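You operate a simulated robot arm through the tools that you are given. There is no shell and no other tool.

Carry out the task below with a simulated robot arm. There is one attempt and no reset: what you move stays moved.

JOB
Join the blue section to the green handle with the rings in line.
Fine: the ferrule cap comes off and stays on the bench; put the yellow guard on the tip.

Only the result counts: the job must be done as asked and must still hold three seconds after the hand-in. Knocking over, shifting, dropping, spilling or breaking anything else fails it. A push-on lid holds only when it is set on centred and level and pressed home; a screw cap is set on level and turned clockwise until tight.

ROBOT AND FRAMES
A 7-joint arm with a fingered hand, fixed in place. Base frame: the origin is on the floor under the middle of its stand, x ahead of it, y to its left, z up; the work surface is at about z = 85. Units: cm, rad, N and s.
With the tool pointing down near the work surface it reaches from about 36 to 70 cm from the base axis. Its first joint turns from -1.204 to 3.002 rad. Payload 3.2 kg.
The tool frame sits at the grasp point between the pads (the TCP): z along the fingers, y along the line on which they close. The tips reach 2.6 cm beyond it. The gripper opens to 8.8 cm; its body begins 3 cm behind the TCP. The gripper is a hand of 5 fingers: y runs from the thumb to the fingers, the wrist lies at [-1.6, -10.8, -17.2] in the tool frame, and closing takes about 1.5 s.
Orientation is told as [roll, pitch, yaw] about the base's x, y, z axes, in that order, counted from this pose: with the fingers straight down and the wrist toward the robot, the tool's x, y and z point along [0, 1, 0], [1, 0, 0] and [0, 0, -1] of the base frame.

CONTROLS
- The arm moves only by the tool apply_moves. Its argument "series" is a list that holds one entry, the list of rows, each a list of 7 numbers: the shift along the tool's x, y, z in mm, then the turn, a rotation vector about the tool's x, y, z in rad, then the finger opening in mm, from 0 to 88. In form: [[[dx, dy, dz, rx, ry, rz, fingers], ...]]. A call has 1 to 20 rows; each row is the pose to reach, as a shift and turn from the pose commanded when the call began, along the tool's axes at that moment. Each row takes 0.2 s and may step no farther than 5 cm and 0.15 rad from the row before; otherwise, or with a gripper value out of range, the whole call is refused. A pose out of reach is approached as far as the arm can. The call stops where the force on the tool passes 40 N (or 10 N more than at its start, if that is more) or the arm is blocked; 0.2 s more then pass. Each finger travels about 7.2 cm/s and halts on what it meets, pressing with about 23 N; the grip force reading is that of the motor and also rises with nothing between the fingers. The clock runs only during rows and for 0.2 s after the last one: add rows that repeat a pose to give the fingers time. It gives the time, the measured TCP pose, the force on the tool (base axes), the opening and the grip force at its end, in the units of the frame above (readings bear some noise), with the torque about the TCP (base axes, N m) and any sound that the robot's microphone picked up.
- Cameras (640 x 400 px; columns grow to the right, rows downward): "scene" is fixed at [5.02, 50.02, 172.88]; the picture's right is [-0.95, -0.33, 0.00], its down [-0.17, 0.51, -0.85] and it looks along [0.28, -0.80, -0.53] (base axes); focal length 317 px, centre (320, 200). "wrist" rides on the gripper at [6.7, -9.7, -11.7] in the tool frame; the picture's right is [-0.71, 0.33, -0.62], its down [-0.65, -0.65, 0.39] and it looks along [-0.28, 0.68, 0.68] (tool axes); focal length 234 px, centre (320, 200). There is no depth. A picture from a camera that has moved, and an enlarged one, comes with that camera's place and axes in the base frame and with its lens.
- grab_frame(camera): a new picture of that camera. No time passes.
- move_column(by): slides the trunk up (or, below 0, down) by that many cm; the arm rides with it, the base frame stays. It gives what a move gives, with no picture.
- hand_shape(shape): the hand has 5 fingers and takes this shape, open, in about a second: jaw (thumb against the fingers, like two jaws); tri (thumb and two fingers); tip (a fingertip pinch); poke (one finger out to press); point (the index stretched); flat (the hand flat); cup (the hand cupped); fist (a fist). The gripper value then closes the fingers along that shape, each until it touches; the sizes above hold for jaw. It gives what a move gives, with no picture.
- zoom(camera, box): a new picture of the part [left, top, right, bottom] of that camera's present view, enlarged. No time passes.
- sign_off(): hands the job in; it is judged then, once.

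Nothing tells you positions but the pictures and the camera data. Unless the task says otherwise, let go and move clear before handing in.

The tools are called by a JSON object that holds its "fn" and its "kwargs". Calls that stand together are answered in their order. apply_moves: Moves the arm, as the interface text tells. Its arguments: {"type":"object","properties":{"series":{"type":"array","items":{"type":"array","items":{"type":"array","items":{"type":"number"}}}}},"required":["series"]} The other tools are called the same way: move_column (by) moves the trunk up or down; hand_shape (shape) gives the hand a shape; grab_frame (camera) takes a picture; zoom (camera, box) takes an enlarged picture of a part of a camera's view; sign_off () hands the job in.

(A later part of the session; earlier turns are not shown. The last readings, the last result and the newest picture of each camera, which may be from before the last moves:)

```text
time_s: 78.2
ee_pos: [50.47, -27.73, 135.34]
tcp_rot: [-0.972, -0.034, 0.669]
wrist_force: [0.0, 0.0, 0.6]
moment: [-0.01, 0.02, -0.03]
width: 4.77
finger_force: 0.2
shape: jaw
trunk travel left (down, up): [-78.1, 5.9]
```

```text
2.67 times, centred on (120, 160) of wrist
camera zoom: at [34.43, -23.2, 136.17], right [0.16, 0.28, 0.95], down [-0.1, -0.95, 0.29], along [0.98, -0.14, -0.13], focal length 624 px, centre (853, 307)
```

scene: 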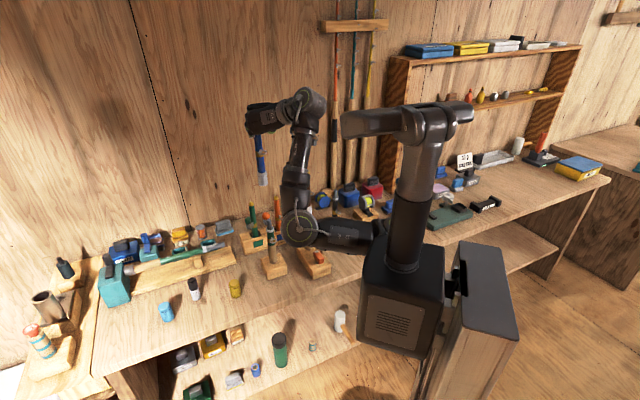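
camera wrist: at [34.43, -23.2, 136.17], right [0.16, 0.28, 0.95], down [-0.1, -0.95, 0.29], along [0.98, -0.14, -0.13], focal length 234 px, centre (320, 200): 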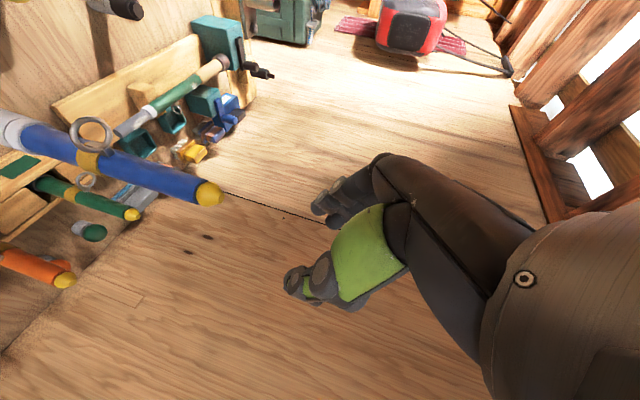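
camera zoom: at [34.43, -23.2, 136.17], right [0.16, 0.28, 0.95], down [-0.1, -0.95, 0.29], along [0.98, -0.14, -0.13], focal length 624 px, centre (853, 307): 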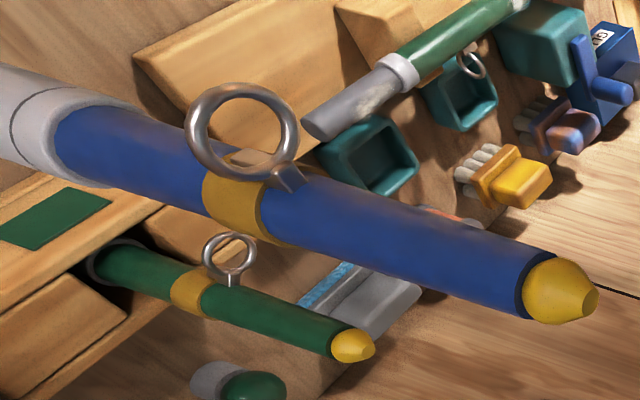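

The joint is good: rings within about 1.5° of each other, section plumb, tip at (49.9,-27.3,127.2). Next is the yellow guard at (58.0,-12.8). I'll raise the hand and move left over it with a 60° tilt, keeping the hand high relative to the trunk where reach is better.

{"fn": "apply_moves", "kwargs": {"series": [[[-23.5, 1, -16, 0, 0, 0, 60], [-47, 1.9, -32, 0, 0, 0, 60], [-36, 39.8, -45.9, -0.0445, -0.0184, -0.0379, 60], [-25, 77.7, -59.7, -0.0889, -0.0369, -0.0757, 60], [-14, 115.6, -73.6, -0.1334, -0.0553, -0.1136, 60], [-3.1, 153.5, -87.4, -0.1778, -0.0737, -0.1514, 60], [-3.1, 153.5, -87.4, -0.1778, -0.0737, -0.1514, 60]]]}}

{"fn": "grab_frame", "kwargs": {"camera": "scene"}}

{"fn": "grab_frame", "kwargs": {"camera": "wrist"}}

```text
time_s: 79.8
ee_pos: [58.86, -13.77, 142.13]
tcp_rot: [-1.048, 0.0, 0.902]
wrist_force: [-0.8, 0.4, -0.8]
moment: [0.02, 0.01, 0.0]
width: 5.97
finger_force: 0.0
shape: jaw
out of reach, approached as far as the arm can: row 5, 6, 7
trunk travel left (down, up): [-78.1, 5.9]
```

```text
taken
```

scene: 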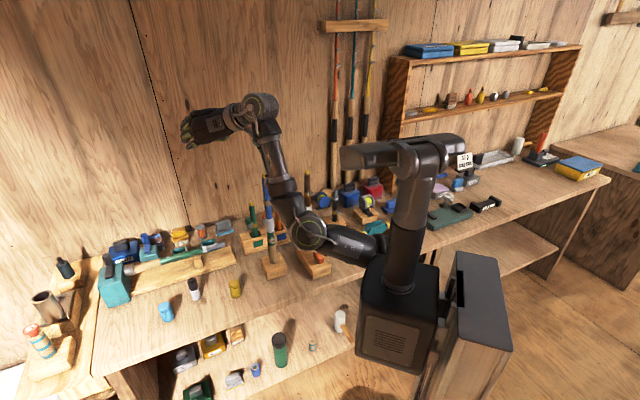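

```text
taken
camera wrist: at [42.25, -12.95, 142.24], right [0.06, 0.38, 0.93], down [0.11, -0.92, 0.37], along [0.99, 0.08, -0.1], focal length 234 px, centre (320, 200)
```

wrist: 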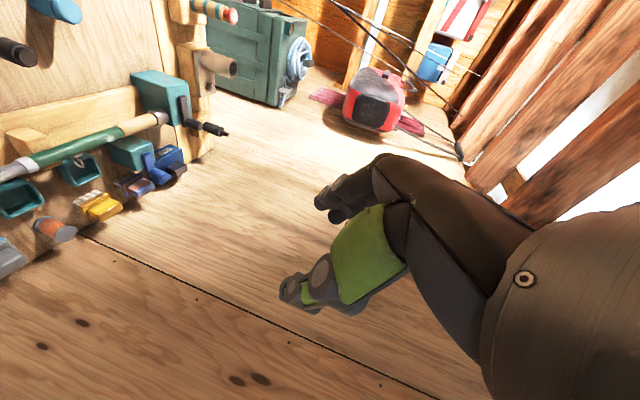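

It reached within 1.3 cm of the guard's position at this height. I'll go a little higher relative to the trunk to reach exactly over the guard.

{"fn": "apply_moves", "kwargs": {"series": [[[-18, 1, -18, 0, 0, 0, 60], [-37, 2.3, -36, 0, 0, 0, 60], [-37, 2.3, -36, 0, 0, 0, 60]]]}}

{"fn": "grab_frame", "kwargs": {"camera": "scene"}}

```text
time_s: 80.6
ee_pos: [58.19, -12.78, 147.19]
tcp_rot: [-1.049, -0.002, 0.898]
wrist_force: [0.6, -0.6, -0.1]
moment: [-0.03, 0.0, 0.03]
width: 5.96
finger_force: 0.1
shape: jaw
trunk travel left (down, up): [-78.1, 5.9]
```

```text
taken
```

scene: 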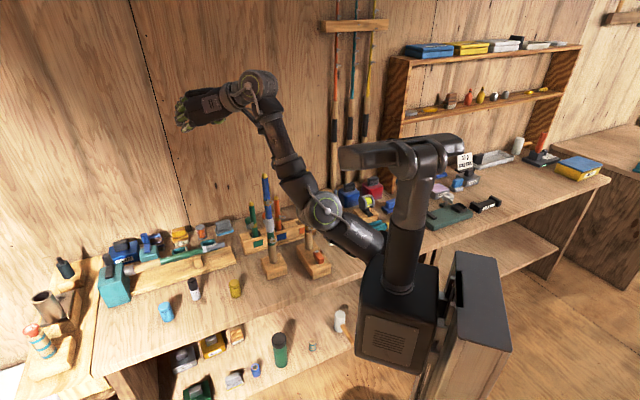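

The hand is exactly over the guard at (58.2,-12.8,147). I'll lower the trunk in stages, watching clearances to the bench edge and the standing rod.

{"fn": "move_column", "kwargs": {"by": -30}}

{"fn": "grab_frame", "kwargs": {"camera": "scene"}}

{"fn": "grab_frame", "kwargs": {"camera": "wrist"}}

```text
time_s: 83.6
ee_pos: [57.95, -12.83, 117.13]
tcp_rot: [-1.05, 0.0, 0.898]
wrist_force: [0.1, 0.0, 0.4]
moment: [-0.02, -0.01, -0.03]
width: 5.96
finger_force: 0.0
shape: jaw
trunk travel left (down, up): [-48.1, 35.9]
```

```text
taken
```

scene: 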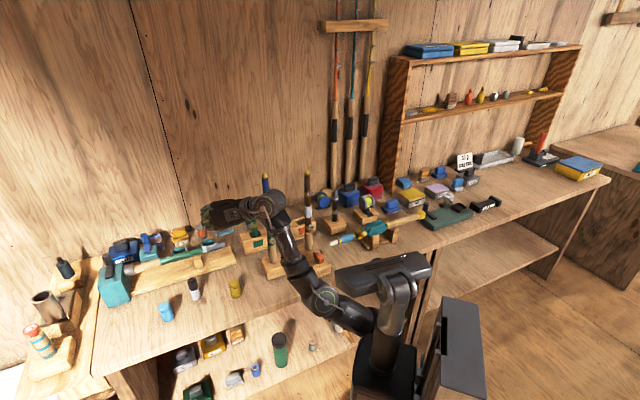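

```text
taken
camera wrist: at [41.41, -11.91, 117.24], right [0.06, 0.38, 0.92], down [0.11, -0.92, 0.37], along [0.99, 0.08, -0.1], focal length 234 px, centre (320, 200)
```

wrist: 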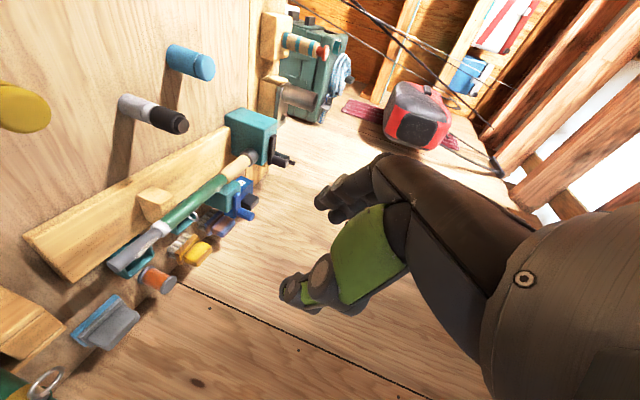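

All clear. I'll lower further to z≈100 and measure the guard from close by.

{"fn": "move_column", "kwargs": {"by": -17}}

{"fn": "grab_frame", "kwargs": {"camera": "scene"}}

{"fn": "grab_frame", "kwargs": {"camera": "wrist"}}

{"fn": "zoom", "kwargs": {"camera": "wrist", "box": [0, 90, 220, 230]}}

{"fn": "zoom", "kwargs": {"camera": "scene", "box": [190, 200, 290, 310]}}

```text
time_s: 85.5
ee_pos: [57.98, -12.83, 100.16]
tcp_rot: [-1.048, -0.002, 0.899]
wrist_force: [-0.1, 0.5, -0.5]
moment: [-0.03, -0.02, 0.02]
width: 5.96
finger_force: 0.1
shape: jaw
trunk travel left (down, up): [-31.1, 52.9]
```

```text
taken
```

scene: 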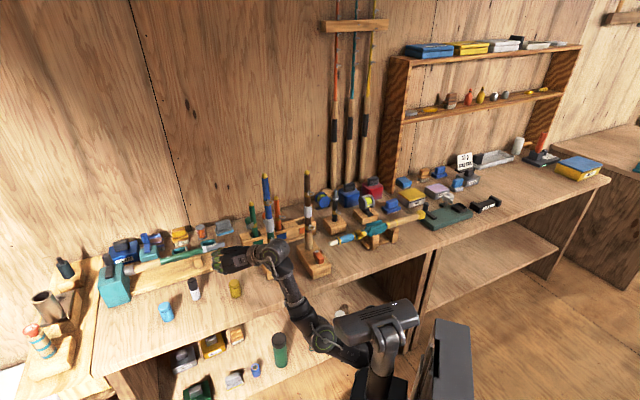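

```text
taken
camera wrist: at [41.41, -11.91, 100.24], right [0.06, 0.38, 0.92], down [0.11, -0.92, 0.37], along [0.99, 0.08, -0.1], focal length 234 px, centre (320, 200)
```

wrist: 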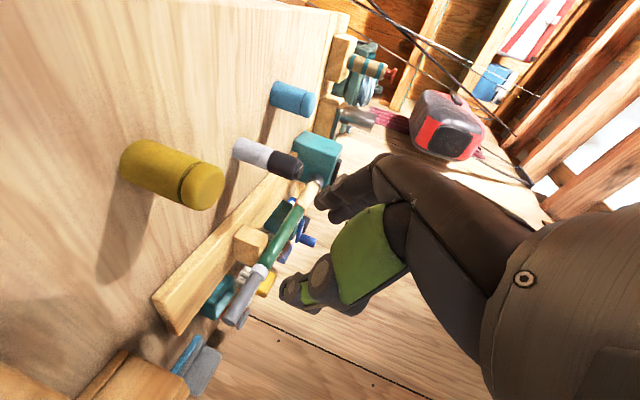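

```text
2.86 times, centred on (110, 160) of wrist
camera zoom: at [41.41, -11.91, 100.24], right [0.06, 0.38, 0.92], down [0.11, -0.92, 0.37], along [0.99, 0.08, -0.1], focal length 669 px, centre (920, 314)
```

zoom: 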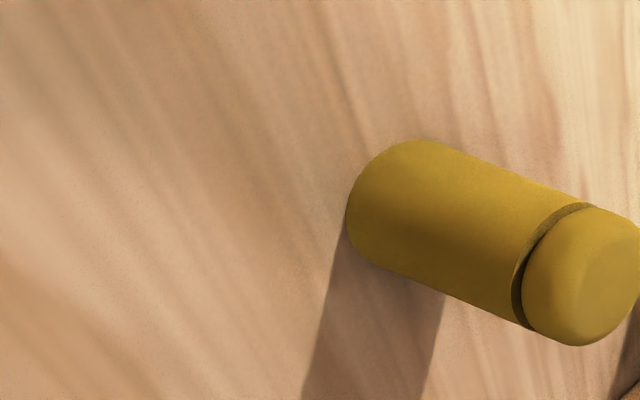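

```text
3.64 times, centred on (240, 255) of scene
camera zoom: at [5.02, 50.02, 172.88], right [-0.95, -0.33, 0.0], down [-0.17, 0.51, -0.85], along [0.28, -0.8, -0.53], focal length 1154 px, centre (611, 0)
```

zoom: 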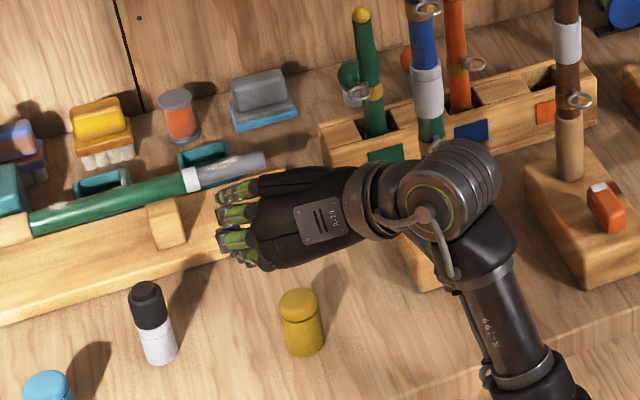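

The guard lies right under the hand. I'll zoom on it to refine its position and height.

{"fn": "zoom", "kwargs": {"camera": "wrist", "box": [105, 125, 240, 215]}}

{"fn": "zoom", "kwargs": {"camera": "scene", "box": [222, 272, 250, 300]}}

```text
4.44 times, centred on (172, 170) of wrist
camera zoom: at [41.41, -11.91, 100.24], right [0.06, 0.38, 0.92], down [0.11, -0.92, 0.37], along [0.99, 0.08, -0.1], focal length 1041 px, centre (976, 333)
```

zoom: 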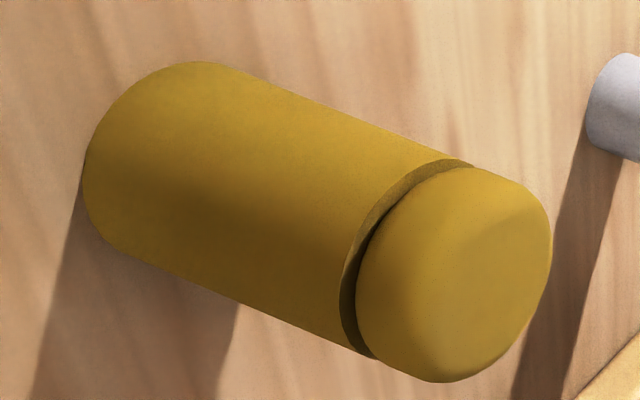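

```text
14.29 times, centred on (236, 286) of scene
camera zoom: at [5.02, 50.02, 172.88], right [-0.95, -0.33, 0.0], down [-0.17, 0.51, -0.85], along [0.28, -0.8, -0.53], focal length 4532 px, centre (1520, -1029)
```

zoom: 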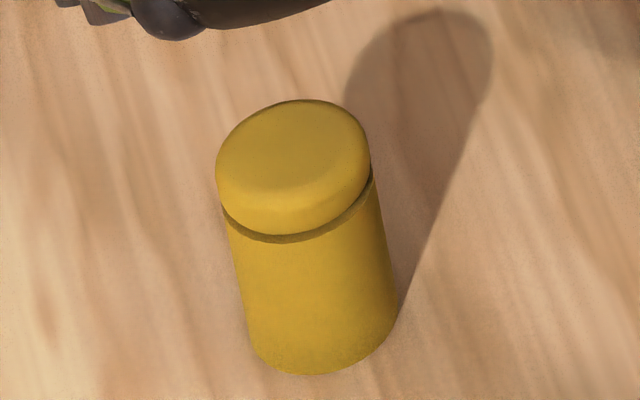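

The guard is about 5.9 cm tall and 3.65 cm wide, at roughly (57.8,-12.9). I'll open a little more, nudge toward its centre and lower around it.

{"fn": "apply_moves", "kwargs": {"series": [[[0, -1.5, 0, 0, 0, 0, 66], [0, -2.2, 0, 0, 0, 0, 70], [0, -2.2, 0, 0, 0, 0, 70]]]}}

{"fn": "move_column", "kwargs": {"by": -7}}

{"fn": "zoom", "kwargs": {"camera": "wrist", "box": [130, 100, 420, 330]}}

{"fn": "zoom", "kwargs": {"camera": "scene", "box": [190, 230, 290, 330]}}

```text
time_s: 86.3
ee_pos: [57.89, -12.92, 100.07]
tcp_rot: [-1.048, -0.001, 0.898]
wrist_force: [0.4, -0.3, 0.4]
moment: [-0.01, -0.01, 0.02]
width: 6.97
finger_force: 0.1
shape: jaw
trunk travel left (down, up): [-31.1, 52.9]
```

```text
time_s: 87.4
ee_pos: [57.85, -13.06, 93.11]
tcp_rot: [-1.047, 0.0, 0.9]
wrist_force: [-0.4, -1.1, -0.8]
moment: [-0.04, -0.01, 0.01]
width: 6.99
finger_force: 0.1
shape: jaw
trunk travel left (down, up): [-24.1, 59.9]
```

```text
1.74 times, centred on (275, 215) of wrist
camera zoom: at [41.26, -12.14, 93.22], right [0.06, 0.38, 0.92], down [0.11, -0.92, 0.37], along [0.99, 0.08, -0.1], focal length 407 px, centre (398, 174)
```

zoom: 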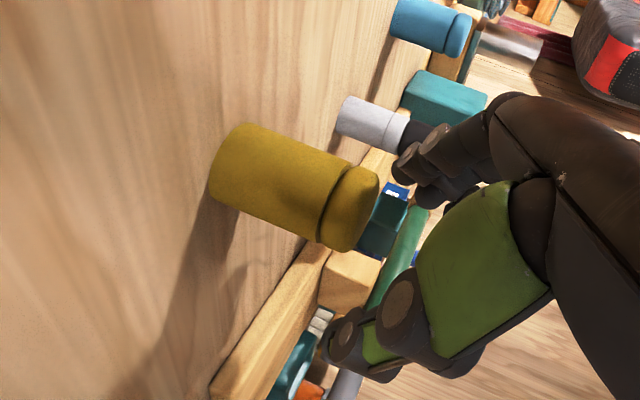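

```text
4.00 times, centred on (240, 280) of scene
camera zoom: at [5.02, 50.02, 172.88], right [-0.95, -0.33, 0.0], down [-0.17, 0.51, -0.85], along [0.28, -0.8, -0.53], focal length 1269 px, centre (640, -120)
```

zoom: 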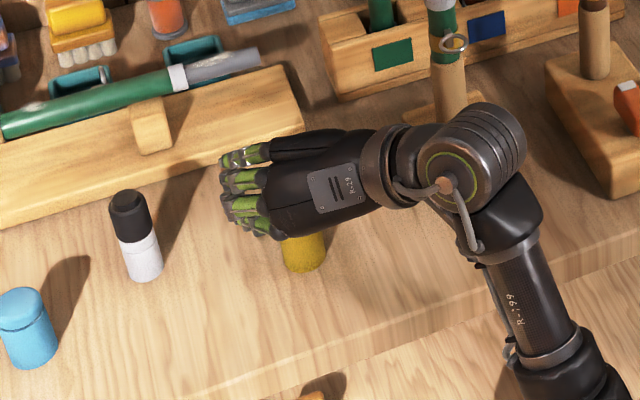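

The guard's axis lines up with the grasp point. I'll lower to z≈90.3 and check before closing.

{"fn": "move_column", "kwargs": {"by": -2.7}}

{"fn": "zoom", "kwargs": {"camera": "wrist", "box": [130, 100, 420, 330]}}

{"fn": "zoom", "kwargs": {"camera": "scene", "box": [200, 250, 270, 310]}}

```text
time_s: 88.1
ee_pos: [57.91, -12.9, 90.33]
tcp_rot: [-1.048, 0.001, 0.898]
wrist_force: [0.0, 0.3, 0.6]
moment: [0.0, 0.04, -0.01]
width: 6.95
finger_force: 0.1
shape: jaw
trunk travel left (down, up): [-21.4, 62.6]
```

```text
1.74 times, centred on (275, 215) of wrist
camera zoom: at [41.26, -12.13, 90.52], right [0.06, 0.38, 0.92], down [0.11, -0.92, 0.37], along [0.99, 0.08, -0.1], focal length 407 px, centre (398, 174)
```

zoom: 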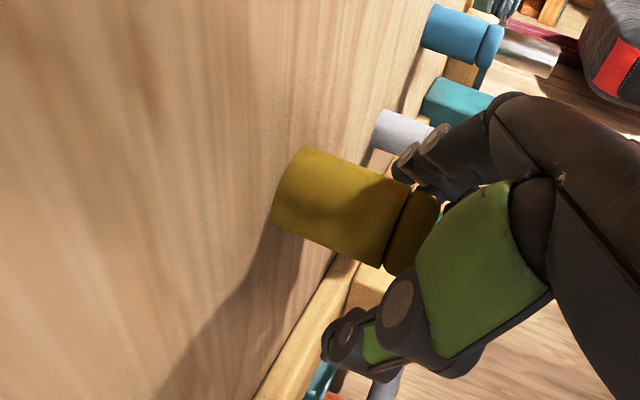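

```text
6.67 times, centred on (235, 280) of scene
camera zoom: at [5.02, 50.02, 172.88], right [-0.95, -0.33, 0.0], down [-0.17, 0.51, -0.85], along [0.28, -0.8, -0.53], focal length 2115 px, centre (887, -333)
```

zoom: 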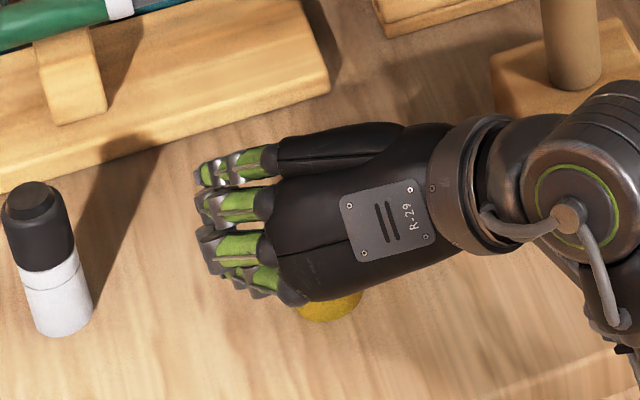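

The guard is between thumb and fingers with no contact yet. I'll close gently.

{"fn": "apply_moves", "kwargs": {"series": [[[0, 0, 0, 0, 0, 0, 60], [0, 0, 0, 0, 0, 0, 52], [0, 0, 0, 0, 0, 0, 46], [0, 0, 0, 0, 0, 0, 41], [0, 0, 0, 0, 0, 0, 37], [0, 0, 0, 0, 0, 0, 33], [0, 0, 0, 0, 0, 0, 29], [0, 0, 0, 0, 0, 0, 26], [0, 0, 0, 0, 0, 0, 26]]]}}

{"fn": "zoom", "kwargs": {"camera": "wrist", "box": [130, 100, 420, 330]}}

{"fn": "zoom", "kwargs": {"camera": "scene", "box": [200, 250, 270, 310]}}

```text
time_s: 90.1
ee_pos: [57.86, -13.0, 90.42]
tcp_rot: [-1.047, 0.0, 0.899]
wrist_force: [0.2, 0.3, -0.2]
moment: [0.01, 0.0, 0.02]
width: 2.51
finger_force: 23.1
shape: jaw
trunk travel left (down, up): [-21.4, 62.6]
```

```text
1.74 times, centred on (275, 215) of wrist
camera zoom: at [41.27, -12.14, 90.51], right [0.06, 0.38, 0.92], down [0.11, -0.92, 0.37], along [0.99, 0.08, -0.1], focal length 407 px, centre (398, 174)
```

zoom: 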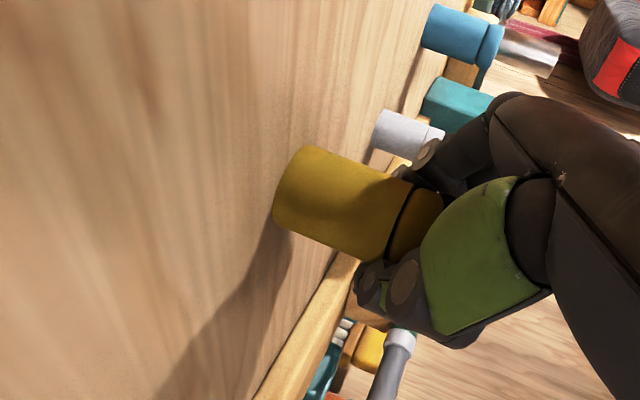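

```text
6.67 times, centred on (235, 280) of scene
camera zoom: at [5.02, 50.02, 172.88], right [-0.95, -0.33, 0.0], down [-0.17, 0.51, -0.85], along [0.28, -0.8, -0.53], focal length 2115 px, centre (887, -333)
```

zoom: 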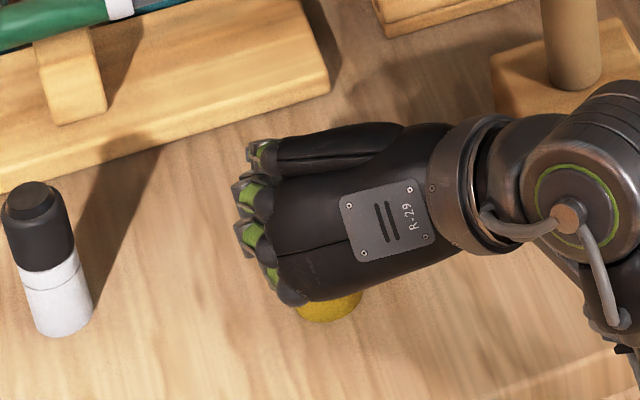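

The guard is gripped with 23 N. I'll tighten the command and lift it a few centimetres to check the hold.

{"fn": "apply_moves", "kwargs": {"series": [[[0, 0, 0, 0, 0, 0, 18], [0, 0, 0, 0, 0, 0, 14], [0, 0, 0, 0, 0, 0, 14]]]}}

{"fn": "move_column", "kwargs": {"by": 5}}

{"fn": "zoom", "kwargs": {"camera": "wrist", "box": [130, 100, 420, 330]}}

{"fn": "zoom", "kwargs": {"camera": "scene", "box": [200, 240, 270, 300]}}

```text
time_s: 90.9
ee_pos: [57.87, -12.96, 90.46]
tcp_rot: [-1.049, 0.001, 0.897]
wrist_force: [0.4, -0.1, -0.3]
moment: [0.04, 0.03, 0.02]
width: 2.6
finger_force: 23.2
shape: jaw
trunk travel left (down, up): [-21.4, 62.6]
```

```text
time_s: 91.8
ee_pos: [57.95, -12.94, 95.43]
tcp_rot: [-1.047, 0.0, 0.9]
wrist_force: [0.2, -0.4, -0.2]
moment: [0.04, 0.01, 0.05]
width: 2.59
finger_force: 22.9
shape: jaw
trunk travel left (down, up): [-26.4, 57.6]
```

```text
1.74 times, centred on (275, 215) of wrist
camera zoom: at [41.28, -12.13, 95.51], right [0.06, 0.38, 0.92], down [0.11, -0.92, 0.37], along [0.99, 0.08, -0.1], focal length 407 px, centre (398, 174)
```

zoom: 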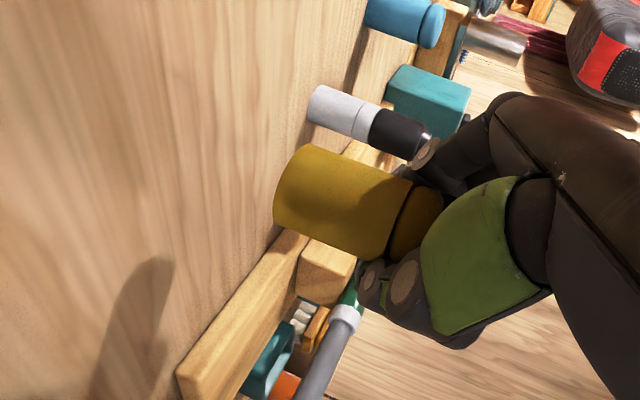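

```text
6.67 times, centred on (235, 270) of scene
camera zoom: at [5.02, 50.02, 172.88], right [-0.95, -0.33, 0.0], down [-0.17, 0.51, -0.85], along [0.28, -0.8, -0.53], focal length 2115 px, centre (887, -267)
```

zoom: 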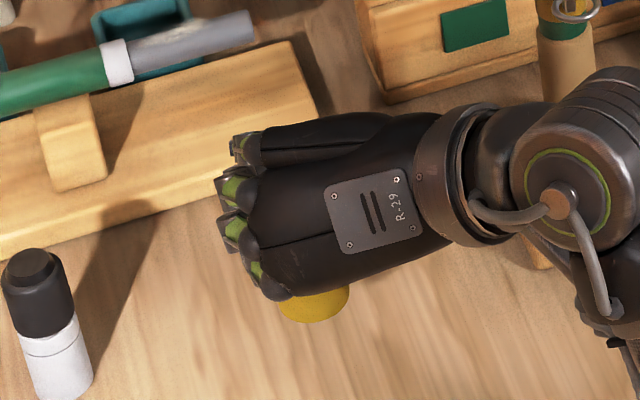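

The guard is held firmly. I'll raise the trunk well above the rod's tip and then move over the rod.

{"fn": "move_column", "kwargs": {"by": 46}}

{"fn": "apply_moves", "kwargs": {"series": [[[0, -28, 10, 0, 0, 0, 14], [0, -56, 20, 0, 0, 0, 14], [0, -84, 30, 0, 0, 0, 14], [0, -110, 38, 0, 0, 0, 14], [0, -110, 38, 0, 0, 0, 14]]]}}

{"fn": "grab_frame", "kwargs": {"camera": "scene"}}

{"fn": "grab_frame", "kwargs": {"camera": "wrist"}}

```text
refused: 46 is not a number from -40 to 40
```

```text
time_s: 93.0
ee_pos: [53.7, -23.28, 93.55]
tcp_rot: [-1.051, 0.0, 0.901]
wrist_force: [5.5, 5.4, 5.1]
moment: [0.08, -0.13, -0.02]
width: 2.55
finger_force: 23.1
shape: jaw
trunk travel left (down, up): [-26.4, 57.6]
```

```text
taken
```

scene: 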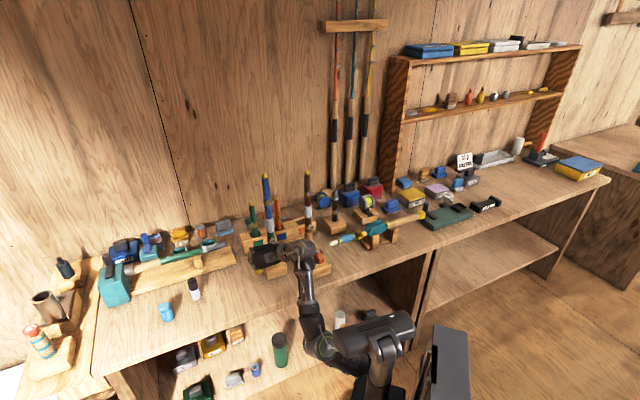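

```text
taken
camera wrist: at [37.17, -22.5, 93.68], right [0.06, 0.38, 0.92], down [0.11, -0.92, 0.37], along [0.99, 0.08, -0.1], focal length 234 px, centre (320, 200)
```

wrist: 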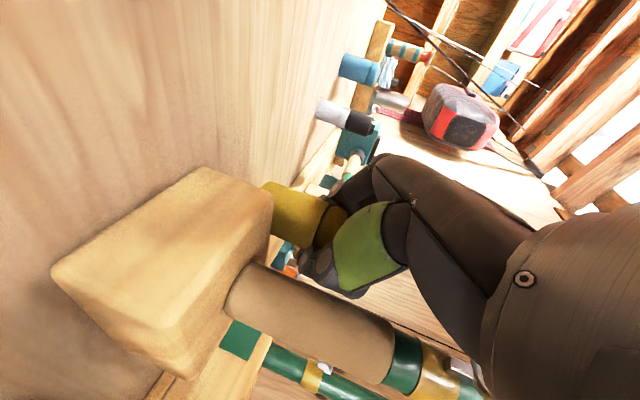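

The trunk raise was refused (limit is 40 per call), so the sideways move happened at low height and the hand is now lightly pressing (about 5 N) beside the handle. I'll back straight out along the same path at once.

{"fn": "apply_moves", "kwargs": {"series": [[[0, 10, -3.5, 0, 0, 0, 14], [0, 26, -8, 0, 0, 0, 14], [0, 54, -18, 0, 0, 0, 14], [0, 82, -28, 0, 0, 0, 14], [0, 110, -38, 0, 0, 0, 14], [0, 110, -38, 0, 0, 0, 14]]]}}

{"fn": "grab_frame", "kwargs": {"camera": "scene"}}

{"fn": "zoom", "kwargs": {"camera": "scene", "box": [235, 165, 325, 290]}}

{"fn": "grab_frame", "kwargs": {"camera": "wrist"}}

```text
time_s: 94.4
ee_pos: [57.82, -12.9, 95.41]
tcp_rot: [-1.048, 0.0, 0.898]
wrist_force: [0.0, 0.2, -0.3]
moment: [0.0, -0.01, 0.01]
width: 2.44
finger_force: 22.8
shape: jaw
trunk travel left (down, up): [-26.4, 57.6]
```

```text
taken
```

scene: 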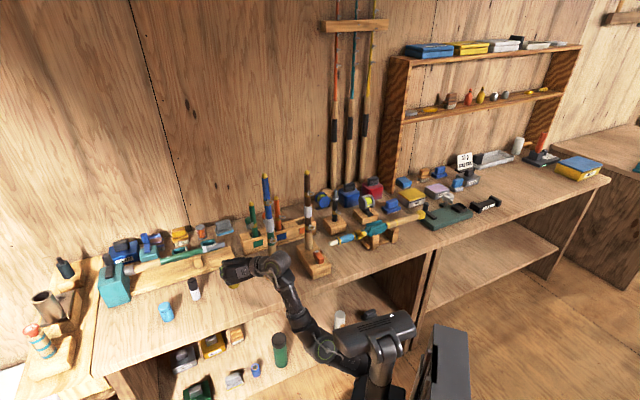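

```text
3.20 times, centred on (280, 228) of scene
camera zoom: at [5.02, 50.02, 172.88], right [-0.95, -0.33, 0.0], down [-0.17, 0.51, -0.85], along [0.28, -0.8, -0.53], focal length 1015 px, centre (448, 112)
```

zoom: 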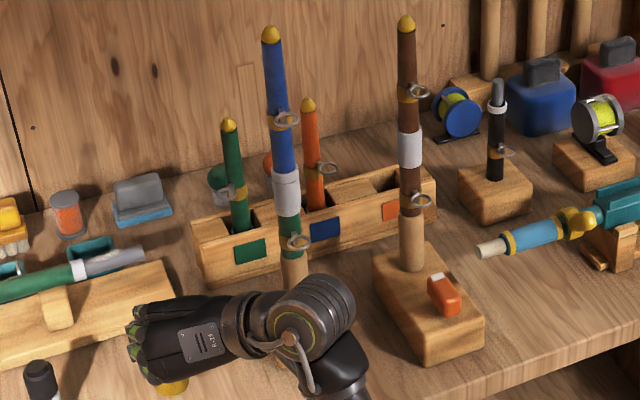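

```text
taken
camera wrist: at [41.3, -12.07, 95.42], right [0.06, 0.38, 0.92], down [0.11, -0.92, 0.37], along [0.99, 0.08, -0.1], focal length 234 px, centre (320, 200)
```

wrist: 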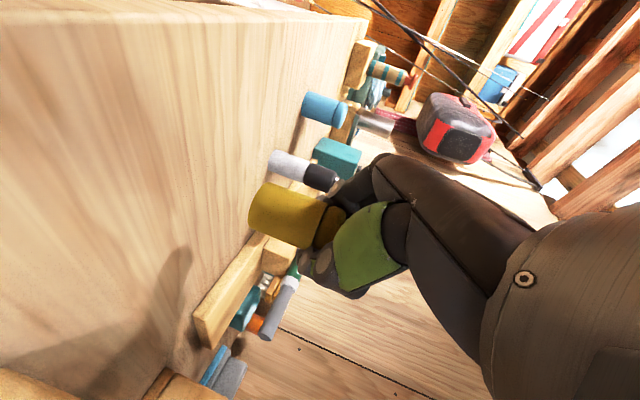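

I'm back at the earlier pose; the rod is still standing and joined. I'll compare its exact position with before and check the guard in the hand.

{"fn": "zoom", "kwargs": {"camera": "scene", "box": [262, 168, 286, 188]}}

{"fn": "zoom", "kwargs": {"camera": "scene", "box": [262, 226, 286, 246]}}

{"fn": "zoom", "kwargs": {"camera": "scene", "box": [258, 196, 288, 220]}}

{"fn": "zoom", "kwargs": {"camera": "wrist", "box": [200, 150, 360, 290]}}

```text
16.00 times, centred on (274, 178) of scene
camera zoom: at [5.02, 50.02, 172.88], right [-0.95, -0.33, 0.0], down [-0.17, 0.51, -0.85], along [0.28, -0.8, -0.53], focal length 5076 px, centre (1056, 552)
```

zoom: 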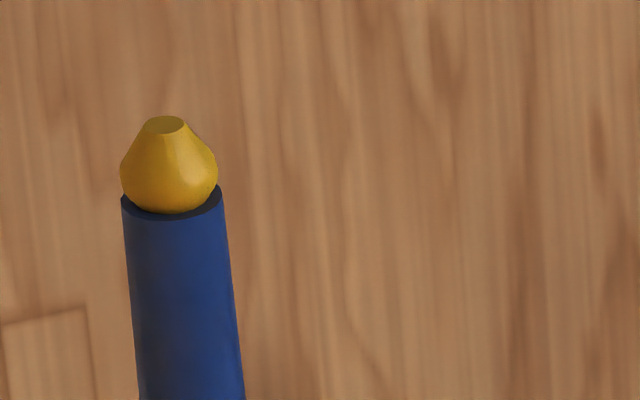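

```text
16.00 times, centred on (274, 236) of scene
camera zoom: at [5.02, 50.02, 172.88], right [-0.95, -0.33, 0.0], down [-0.17, 0.51, -0.85], along [0.28, -0.8, -0.53], focal length 5076 px, centre (1056, -376)
```

zoom: 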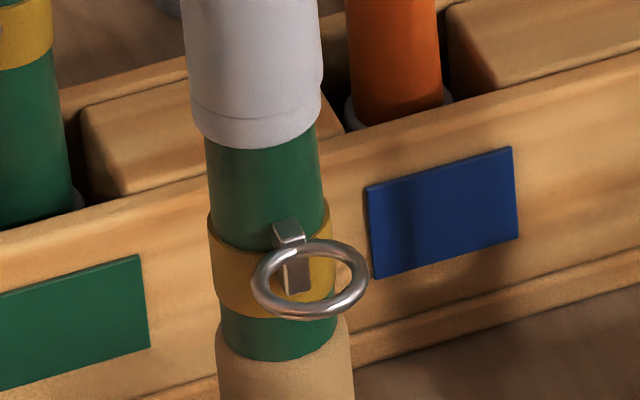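

```text
16.00 times, centred on (273, 208) of scene
camera zoom: at [5.02, 50.02, 172.88], right [-0.95, -0.33, 0.0], down [-0.17, 0.51, -0.85], along [0.28, -0.8, -0.53], focal length 5076 px, centre (1072, 72)
```

zoom: 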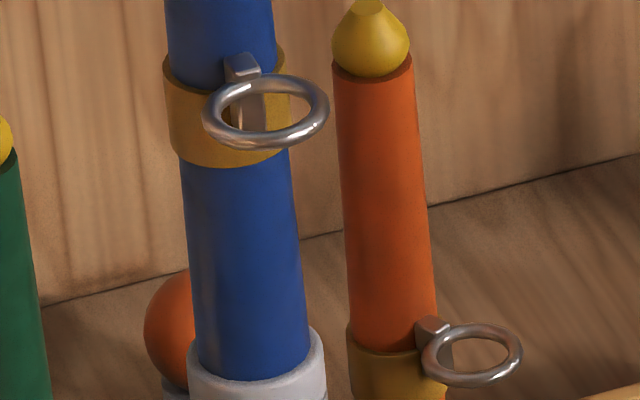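

```text
2.86 times, centred on (280, 220) of wrist
camera zoom: at [41.3, -12.07, 95.42], right [0.06, 0.38, 0.92], down [0.11, -0.92, 0.37], along [0.99, 0.08, -0.1], focal length 669 px, centre (434, 143)
```

zoom: 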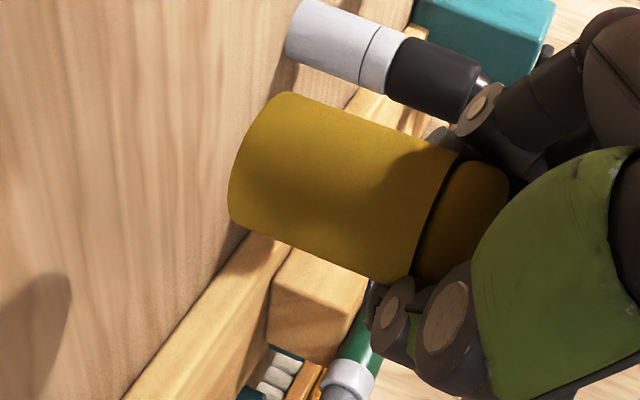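

The rod, rings and tip are pixel-for-pixel where they were, so the touch did no harm. Now I'll raise the trunk properly in two steps.

{"fn": "move_column", "kwargs": {"by": 40}}

{"fn": "move_column", "kwargs": {"by": 6}}

{"fn": "grab_frame", "kwargs": {"camera": "scene"}}

```text
time_s: 98.2
ee_pos: [57.88, -13.0, 135.31]
tcp_rot: [-1.048, 0.0, 0.898]
wrist_force: [0.7, -0.4, 0.0]
moment: [-0.01, 0.03, -0.02]
width: 2.48
finger_force: 23.3
shape: jaw
trunk travel left (down, up): [-66.4, 17.6]
```

```text
time_s: 99.2
ee_pos: [57.95, -12.94, 141.26]
tcp_rot: [-1.046, 0.002, 0.898]
wrist_force: [0.3, -0.1, -0.2]
moment: [0.01, -0.04, -0.05]
width: 2.43
finger_force: 23.2
shape: jaw
trunk travel left (down, up): [-72.4, 11.6]
```

```text
taken
```

scene: 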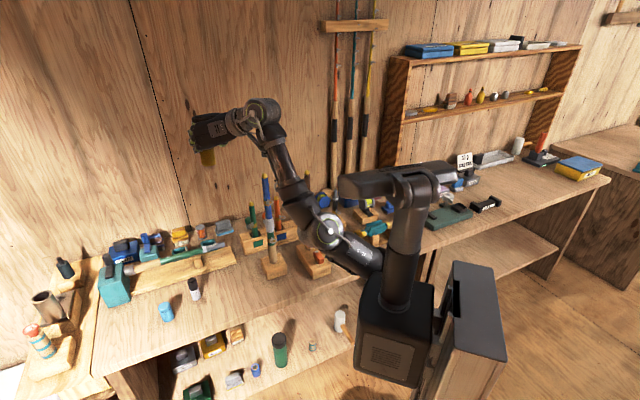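

The guard is at z≈136–142, well above the tip (127.2). I'll move over the rod at this height.

{"fn": "apply_moves", "kwargs": {"series": [[[-3.4, -40.5, 5.9, 0, 0, 0, 14], [-6.8, -81, 11.8, 0, 0, 0, 14], [-10.3, -121.4, 17.8, 0, 0, 0, 14], [-13.7, -161.9, 23.7, 0, 0, 0, 14], [-13.7, -161.9, 23.7, 0, 0, 0, 14]]]}}

{"fn": "grab_frame", "kwargs": {"camera": "scene"}}

{"fn": "grab_frame", "kwargs": {"camera": "wrist"}}

{"fn": "zoom", "kwargs": {"camera": "scene", "box": [235, 120, 315, 220]}}

```text
time_s: 100.4
ee_pos: [50.08, -27.22, 141.35]
tcp_rot: [-1.048, 0.001, 0.899]
wrist_force: [-0.3, 0.8, -0.7]
moment: [-0.04, 0.04, 0.01]
width: 2.44
finger_force: 23.2
shape: jaw
trunk travel left (down, up): [-72.4, 11.6]
```

```text
taken
```

scene: 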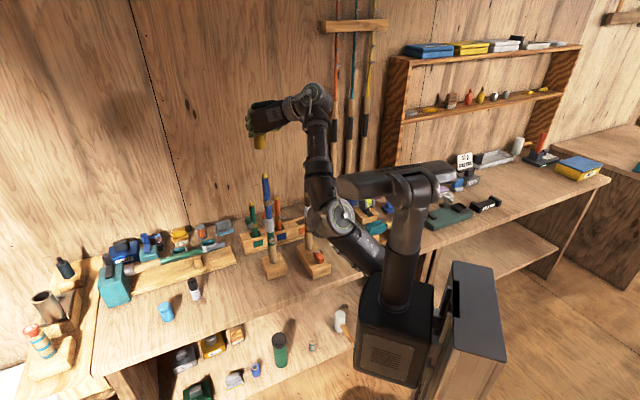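

```text
taken
camera wrist: at [33.5, -26.27, 141.47], right [0.06, 0.38, 0.92], down [0.11, -0.92, 0.37], along [0.99, 0.08, -0.1], focal length 234 px, centre (320, 200)
```

wrist: 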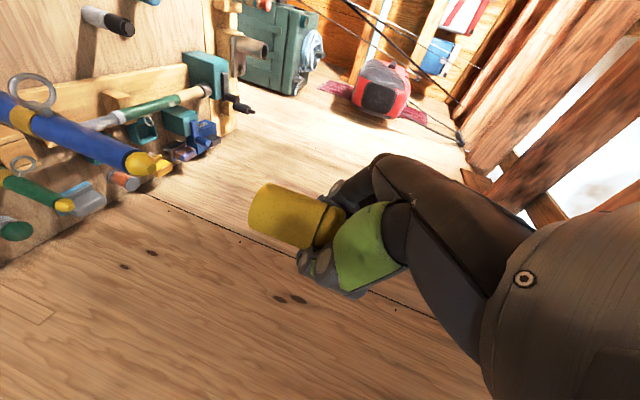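

```text
4.00 times, centred on (275, 170) of scene
camera zoom: at [5.02, 50.02, 172.88], right [-0.95, -0.33, 0.0], down [-0.17, 0.51, -0.85], along [0.28, -0.8, -0.53], focal length 1269 px, centre (500, 320)
```

zoom: 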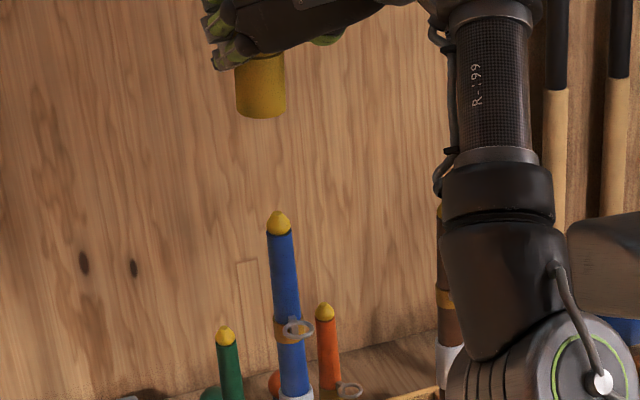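

The hand is over the rod. I'll lower 6 cm with the trunk so the guard is close above the tip, then measure lean and centring.

{"fn": "move_column", "kwargs": {"by": -6}}

{"fn": "zoom", "kwargs": {"camera": "scene", "box": [255, 148, 285, 172]}}

{"fn": "zoom", "kwargs": {"camera": "scene", "box": [255, 168, 285, 192]}}

{"fn": "zoom", "kwargs": {"camera": "wrist", "box": [120, 110, 360, 270]}}

{"fn": "zoom", "kwargs": {"camera": "wrist", "box": [240, 165, 350, 265]}}

```text
time_s: 101.4
ee_pos: [49.98, -27.24, 135.37]
tcp_rot: [-1.05, 0.002, 0.899]
wrist_force: [0.5, 0.1, -1.1]
moment: [0.01, 0.02, 0.01]
width: 2.46
finger_force: 23.2
shape: jaw
trunk travel left (down, up): [-66.4, 17.6]
```

```text
16.00 times, centred on (270, 160) of scene
camera zoom: at [5.02, 50.02, 172.88], right [-0.95, -0.33, 0.0], down [-0.17, 0.51, -0.85], along [0.28, -0.8, -0.53], focal length 5076 px, centre (1120, 840)
```

zoom: 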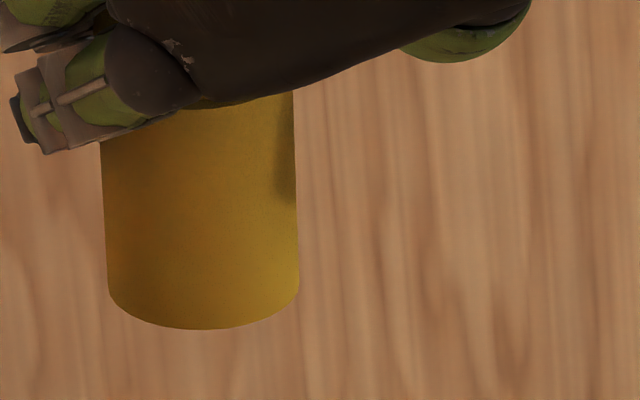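

```text
16.00 times, centred on (270, 180) of scene
camera zoom: at [5.02, 50.02, 172.88], right [-0.95, -0.33, 0.0], down [-0.17, 0.51, -0.85], along [0.28, -0.8, -0.53], focal length 5076 px, centre (1120, 520)
```

zoom: 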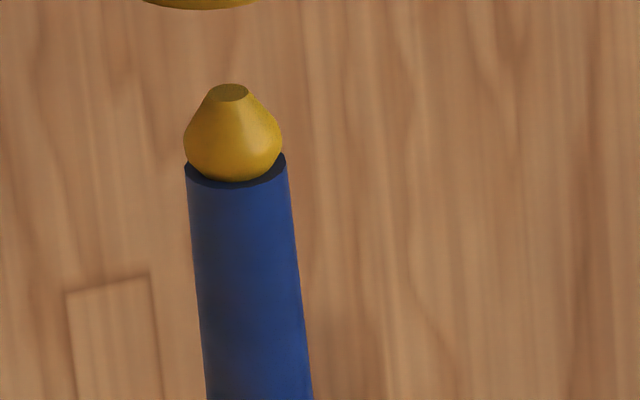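

```text
2.50 times, centred on (240, 190) of wrist
camera zoom: at [33.41, -26.36, 135.46], right [0.06, 0.38, 0.92], down [0.11, -0.92, 0.37], along [0.99, 0.08, -0.1], focal length 585 px, centre (520, 225)
```

zoom: 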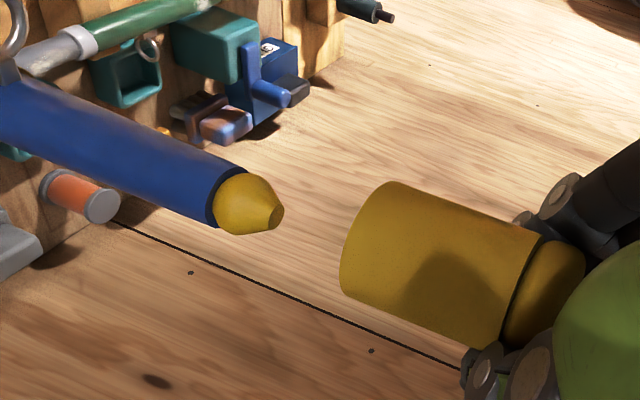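

```text
4.00 times, centred on (295, 215) of wrist
camera zoom: at [33.41, -26.36, 135.46], right [0.06, 0.38, 0.92], down [0.11, -0.92, 0.37], along [0.99, 0.08, -0.1], focal length 937 px, centre (420, 140)
```

zoom: 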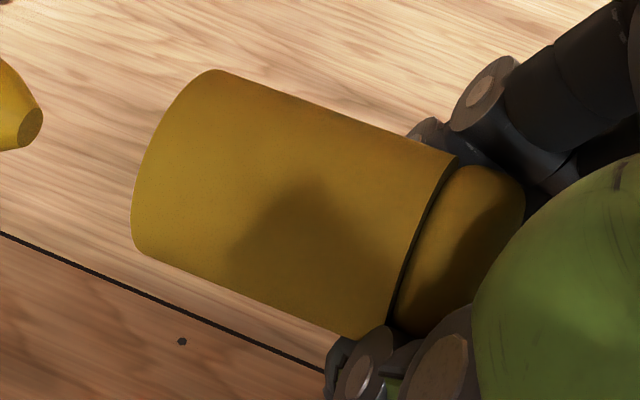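

The guard has tilted about 5° in the grip (from the earlier touch) and its mouth is ~0.5 cm off the rod axis. I'll rotate it upright and re-centre it over the tip.

{"fn": "apply_moves", "kwargs": {"series": [[[-1.7, -1.3, 2.9, 0.007, 0.0407, -0.012, 14], [-3.3, -2.6, 5.8, 0.0139, 0.0814, -0.0241, 14], [-3.3, -2.6, 5.8, 0.0139, 0.0814, -0.0241, 14]]]}}

{"fn": "zoom", "kwargs": {"camera": "scene", "box": [255, 148, 285, 172]}}

{"fn": "zoom", "kwargs": {"camera": "wrist", "box": [120, 110, 360, 270]}}

{"fn": "zoom", "kwargs": {"camera": "wrist", "box": [200, 155, 350, 265]}}

```text
time_s: 102.2
ee_pos: [50.38, -27.83, 135.37]
tcp_rot: [-0.966, 0.027, 0.9]
wrist_force: [-0.3, 0.4, 0.4]
moment: [0.0, 0.02, 0.0]
width: 2.45
finger_force: 23.4
shape: jaw
trunk travel left (down, up): [-66.4, 17.6]
```

```text
16.00 times, centred on (270, 160) of scene
camera zoom: at [5.02, 50.02, 172.88], right [-0.95, -0.33, 0.0], down [-0.17, 0.51, -0.85], along [0.28, -0.8, -0.53], focal length 5076 px, centre (1120, 840)
```

zoom: 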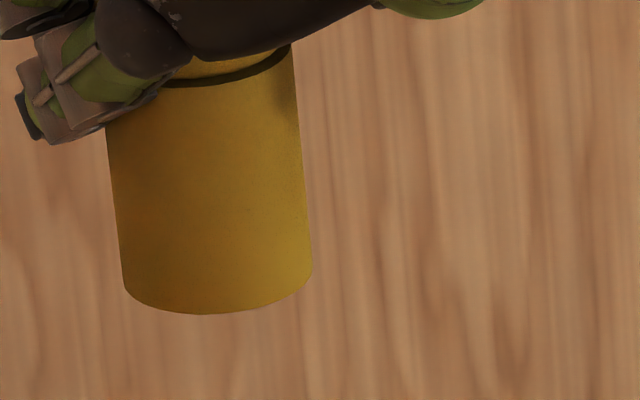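

```text
2.50 times, centred on (240, 190) of wrist
camera zoom: at [33.83, -26.98, 136.85], right [0.14, 0.35, 0.93], down [0.14, -0.93, 0.33], along [0.98, 0.08, -0.17], focal length 585 px, centre (520, 225)
```

zoom: 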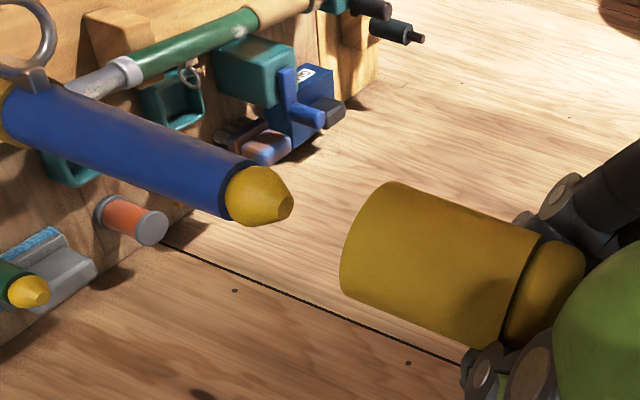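

```text
3.64 times, centred on (275, 210) of wrist
camera zoom: at [33.83, -26.98, 136.85], right [0.14, 0.35, 0.93], down [0.14, -0.93, 0.33], along [0.98, 0.08, -0.17], focal length 852 px, centre (484, 164)
```

zoom: 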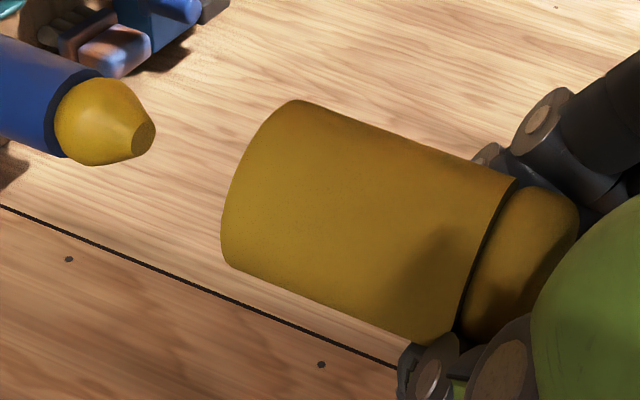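

The guard is now upright within 0.5° and within 1 mm of the rod axis. I'll make the last 1 mm shift and lower to just above the tip.

{"fn": "apply_moves", "kwargs": {"series": [[[-0.3, 0.8, 0.4, 0, 0, 0, 14], [-0.3, 0.8, 0.4, 0, 0, 0, 14]]]}}

{"fn": "move_column", "kwargs": {"by": -2.4}}

{"fn": "zoom", "kwargs": {"camera": "scene", "box": [255, 158, 285, 182]}}

{"fn": "zoom", "kwargs": {"camera": "wrist", "box": [200, 155, 350, 265]}}

```text
time_s: 102.8
ee_pos: [50.48, -27.81, 135.4]
tcp_rot: [-0.967, 0.028, 0.901]
wrist_force: [-0.2, 0.3, -0.1]
moment: [0.0, 0.0, -0.01]
width: 2.46
finger_force: 22.7
shape: jaw
trunk travel left (down, up): [-66.4, 17.6]
```

```text
time_s: 103.5
ee_pos: [50.41, -27.77, 132.95]
tcp_rot: [-0.966, 0.028, 0.901]
wrist_force: [-0.4, -0.2, -0.9]
moment: [0.0, -0.01, 0.03]
width: 2.44
finger_force: 23.1
shape: jaw
trunk travel left (down, up): [-64.0, 20.0]
```

```text
16.00 times, centred on (270, 170) of scene
camera zoom: at [5.02, 50.02, 172.88], right [-0.95, -0.33, 0.0], down [-0.17, 0.51, -0.85], along [0.28, -0.8, -0.53], focal length 5076 px, centre (1120, 680)
```

zoom: 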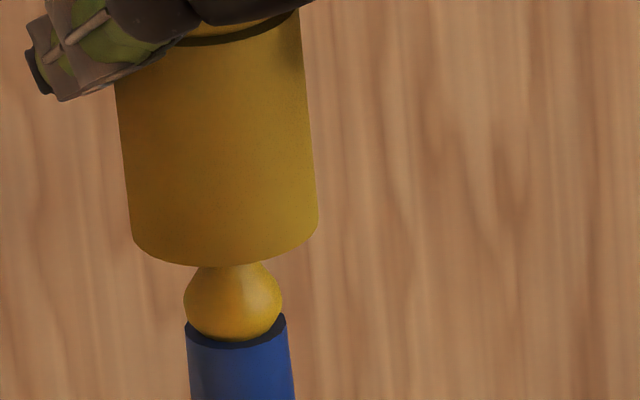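

```text
3.64 times, centred on (275, 210) of wrist
camera zoom: at [33.87, -26.89, 134.48], right [0.13, 0.35, 0.93], down [0.14, -0.93, 0.33], along [0.98, 0.08, -0.17], focal length 852 px, centre (484, 164)
```

zoom: 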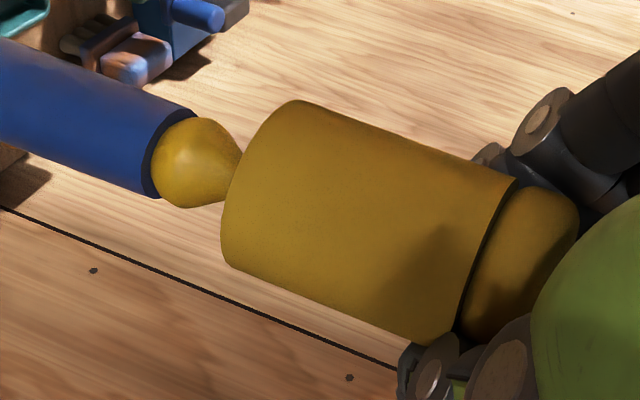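

The scene view shows the guard centred; the wrist view suggests it is ~1.3 mm toward +y, so I'll shift by that. Then I'll lower over the conical tip in small steps.

{"fn": "apply_moves", "kwargs": {"series": [[[-0.6, -0.7, 0.9, 0, 0, 0, 14], [-0.6, -0.7, 0.9, 0, 0, 0, 14]]]}}

{"fn": "move_column", "kwargs": {"by": -0.8}}

{"fn": "move_column", "kwargs": {"by": -0.6}}

{"fn": "zoom", "kwargs": {"camera": "scene", "box": [255, 160, 285, 184]}}

{"fn": "zoom", "kwargs": {"camera": "wrist", "box": [200, 155, 350, 265]}}

```text
time_s: 104.1
ee_pos: [50.47, -27.82, 132.89]
tcp_rot: [-0.967, 0.029, 0.9]
wrist_force: [-0.1, 0.5, -0.8]
moment: [-0.02, -0.04, 0.04]
width: 2.45
finger_force: 23.0
shape: jaw
trunk travel left (down, up): [-64.0, 20.0]
```

```text
time_s: 104.7
ee_pos: [50.52, -27.76, 132.17]
tcp_rot: [-0.967, 0.028, 0.901]
wrist_force: [0.1, -0.1, -0.6]
moment: [0.01, -0.01, -0.01]
width: 2.46
finger_force: 23.0
shape: jaw
trunk travel left (down, up): [-63.2, 20.8]
```

```text
time_s: 105.3
ee_pos: [50.5, -27.8, 131.6]
tcp_rot: [-0.967, 0.029, 0.901]
wrist_force: [-0.2, -0.1, 0.3]
moment: [0.05, 0.0, -0.04]
width: 2.44
finger_force: 23.2
shape: jaw
trunk travel left (down, up): [-62.6, 21.4]
```

```text
16.00 times, centred on (270, 172) of scene
camera zoom: at [5.02, 50.02, 172.88], right [-0.95, -0.33, 0.0], down [-0.17, 0.51, -0.85], along [0.28, -0.8, -0.53], focal length 5076 px, centre (1120, 648)
```

zoom: 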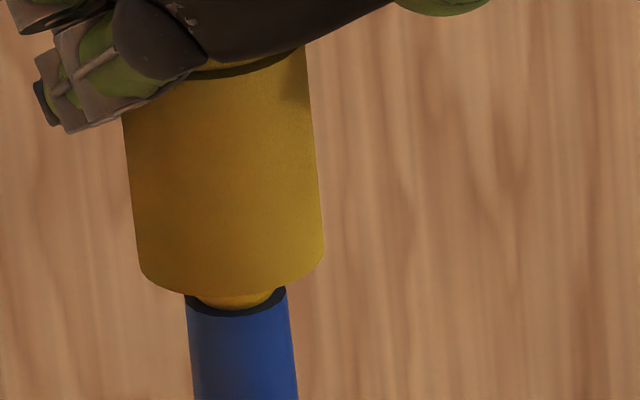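

```text
3.64 times, centred on (275, 210) of wrist
camera zoom: at [33.95, -27.01, 133.07], right [0.13, 0.35, 0.93], down [0.14, -0.93, 0.33], along [0.98, 0.08, -0.17], focal length 852 px, centre (484, 164)
```

zoom: 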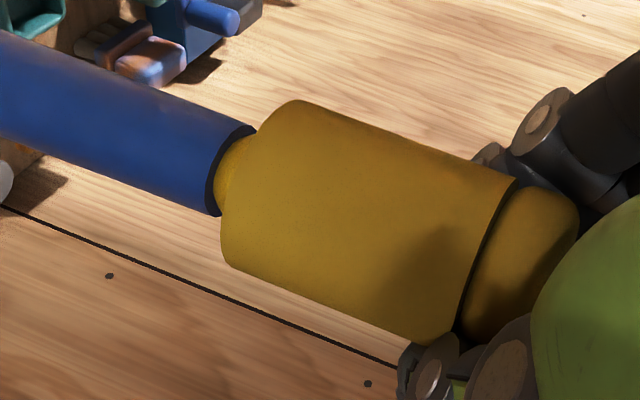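

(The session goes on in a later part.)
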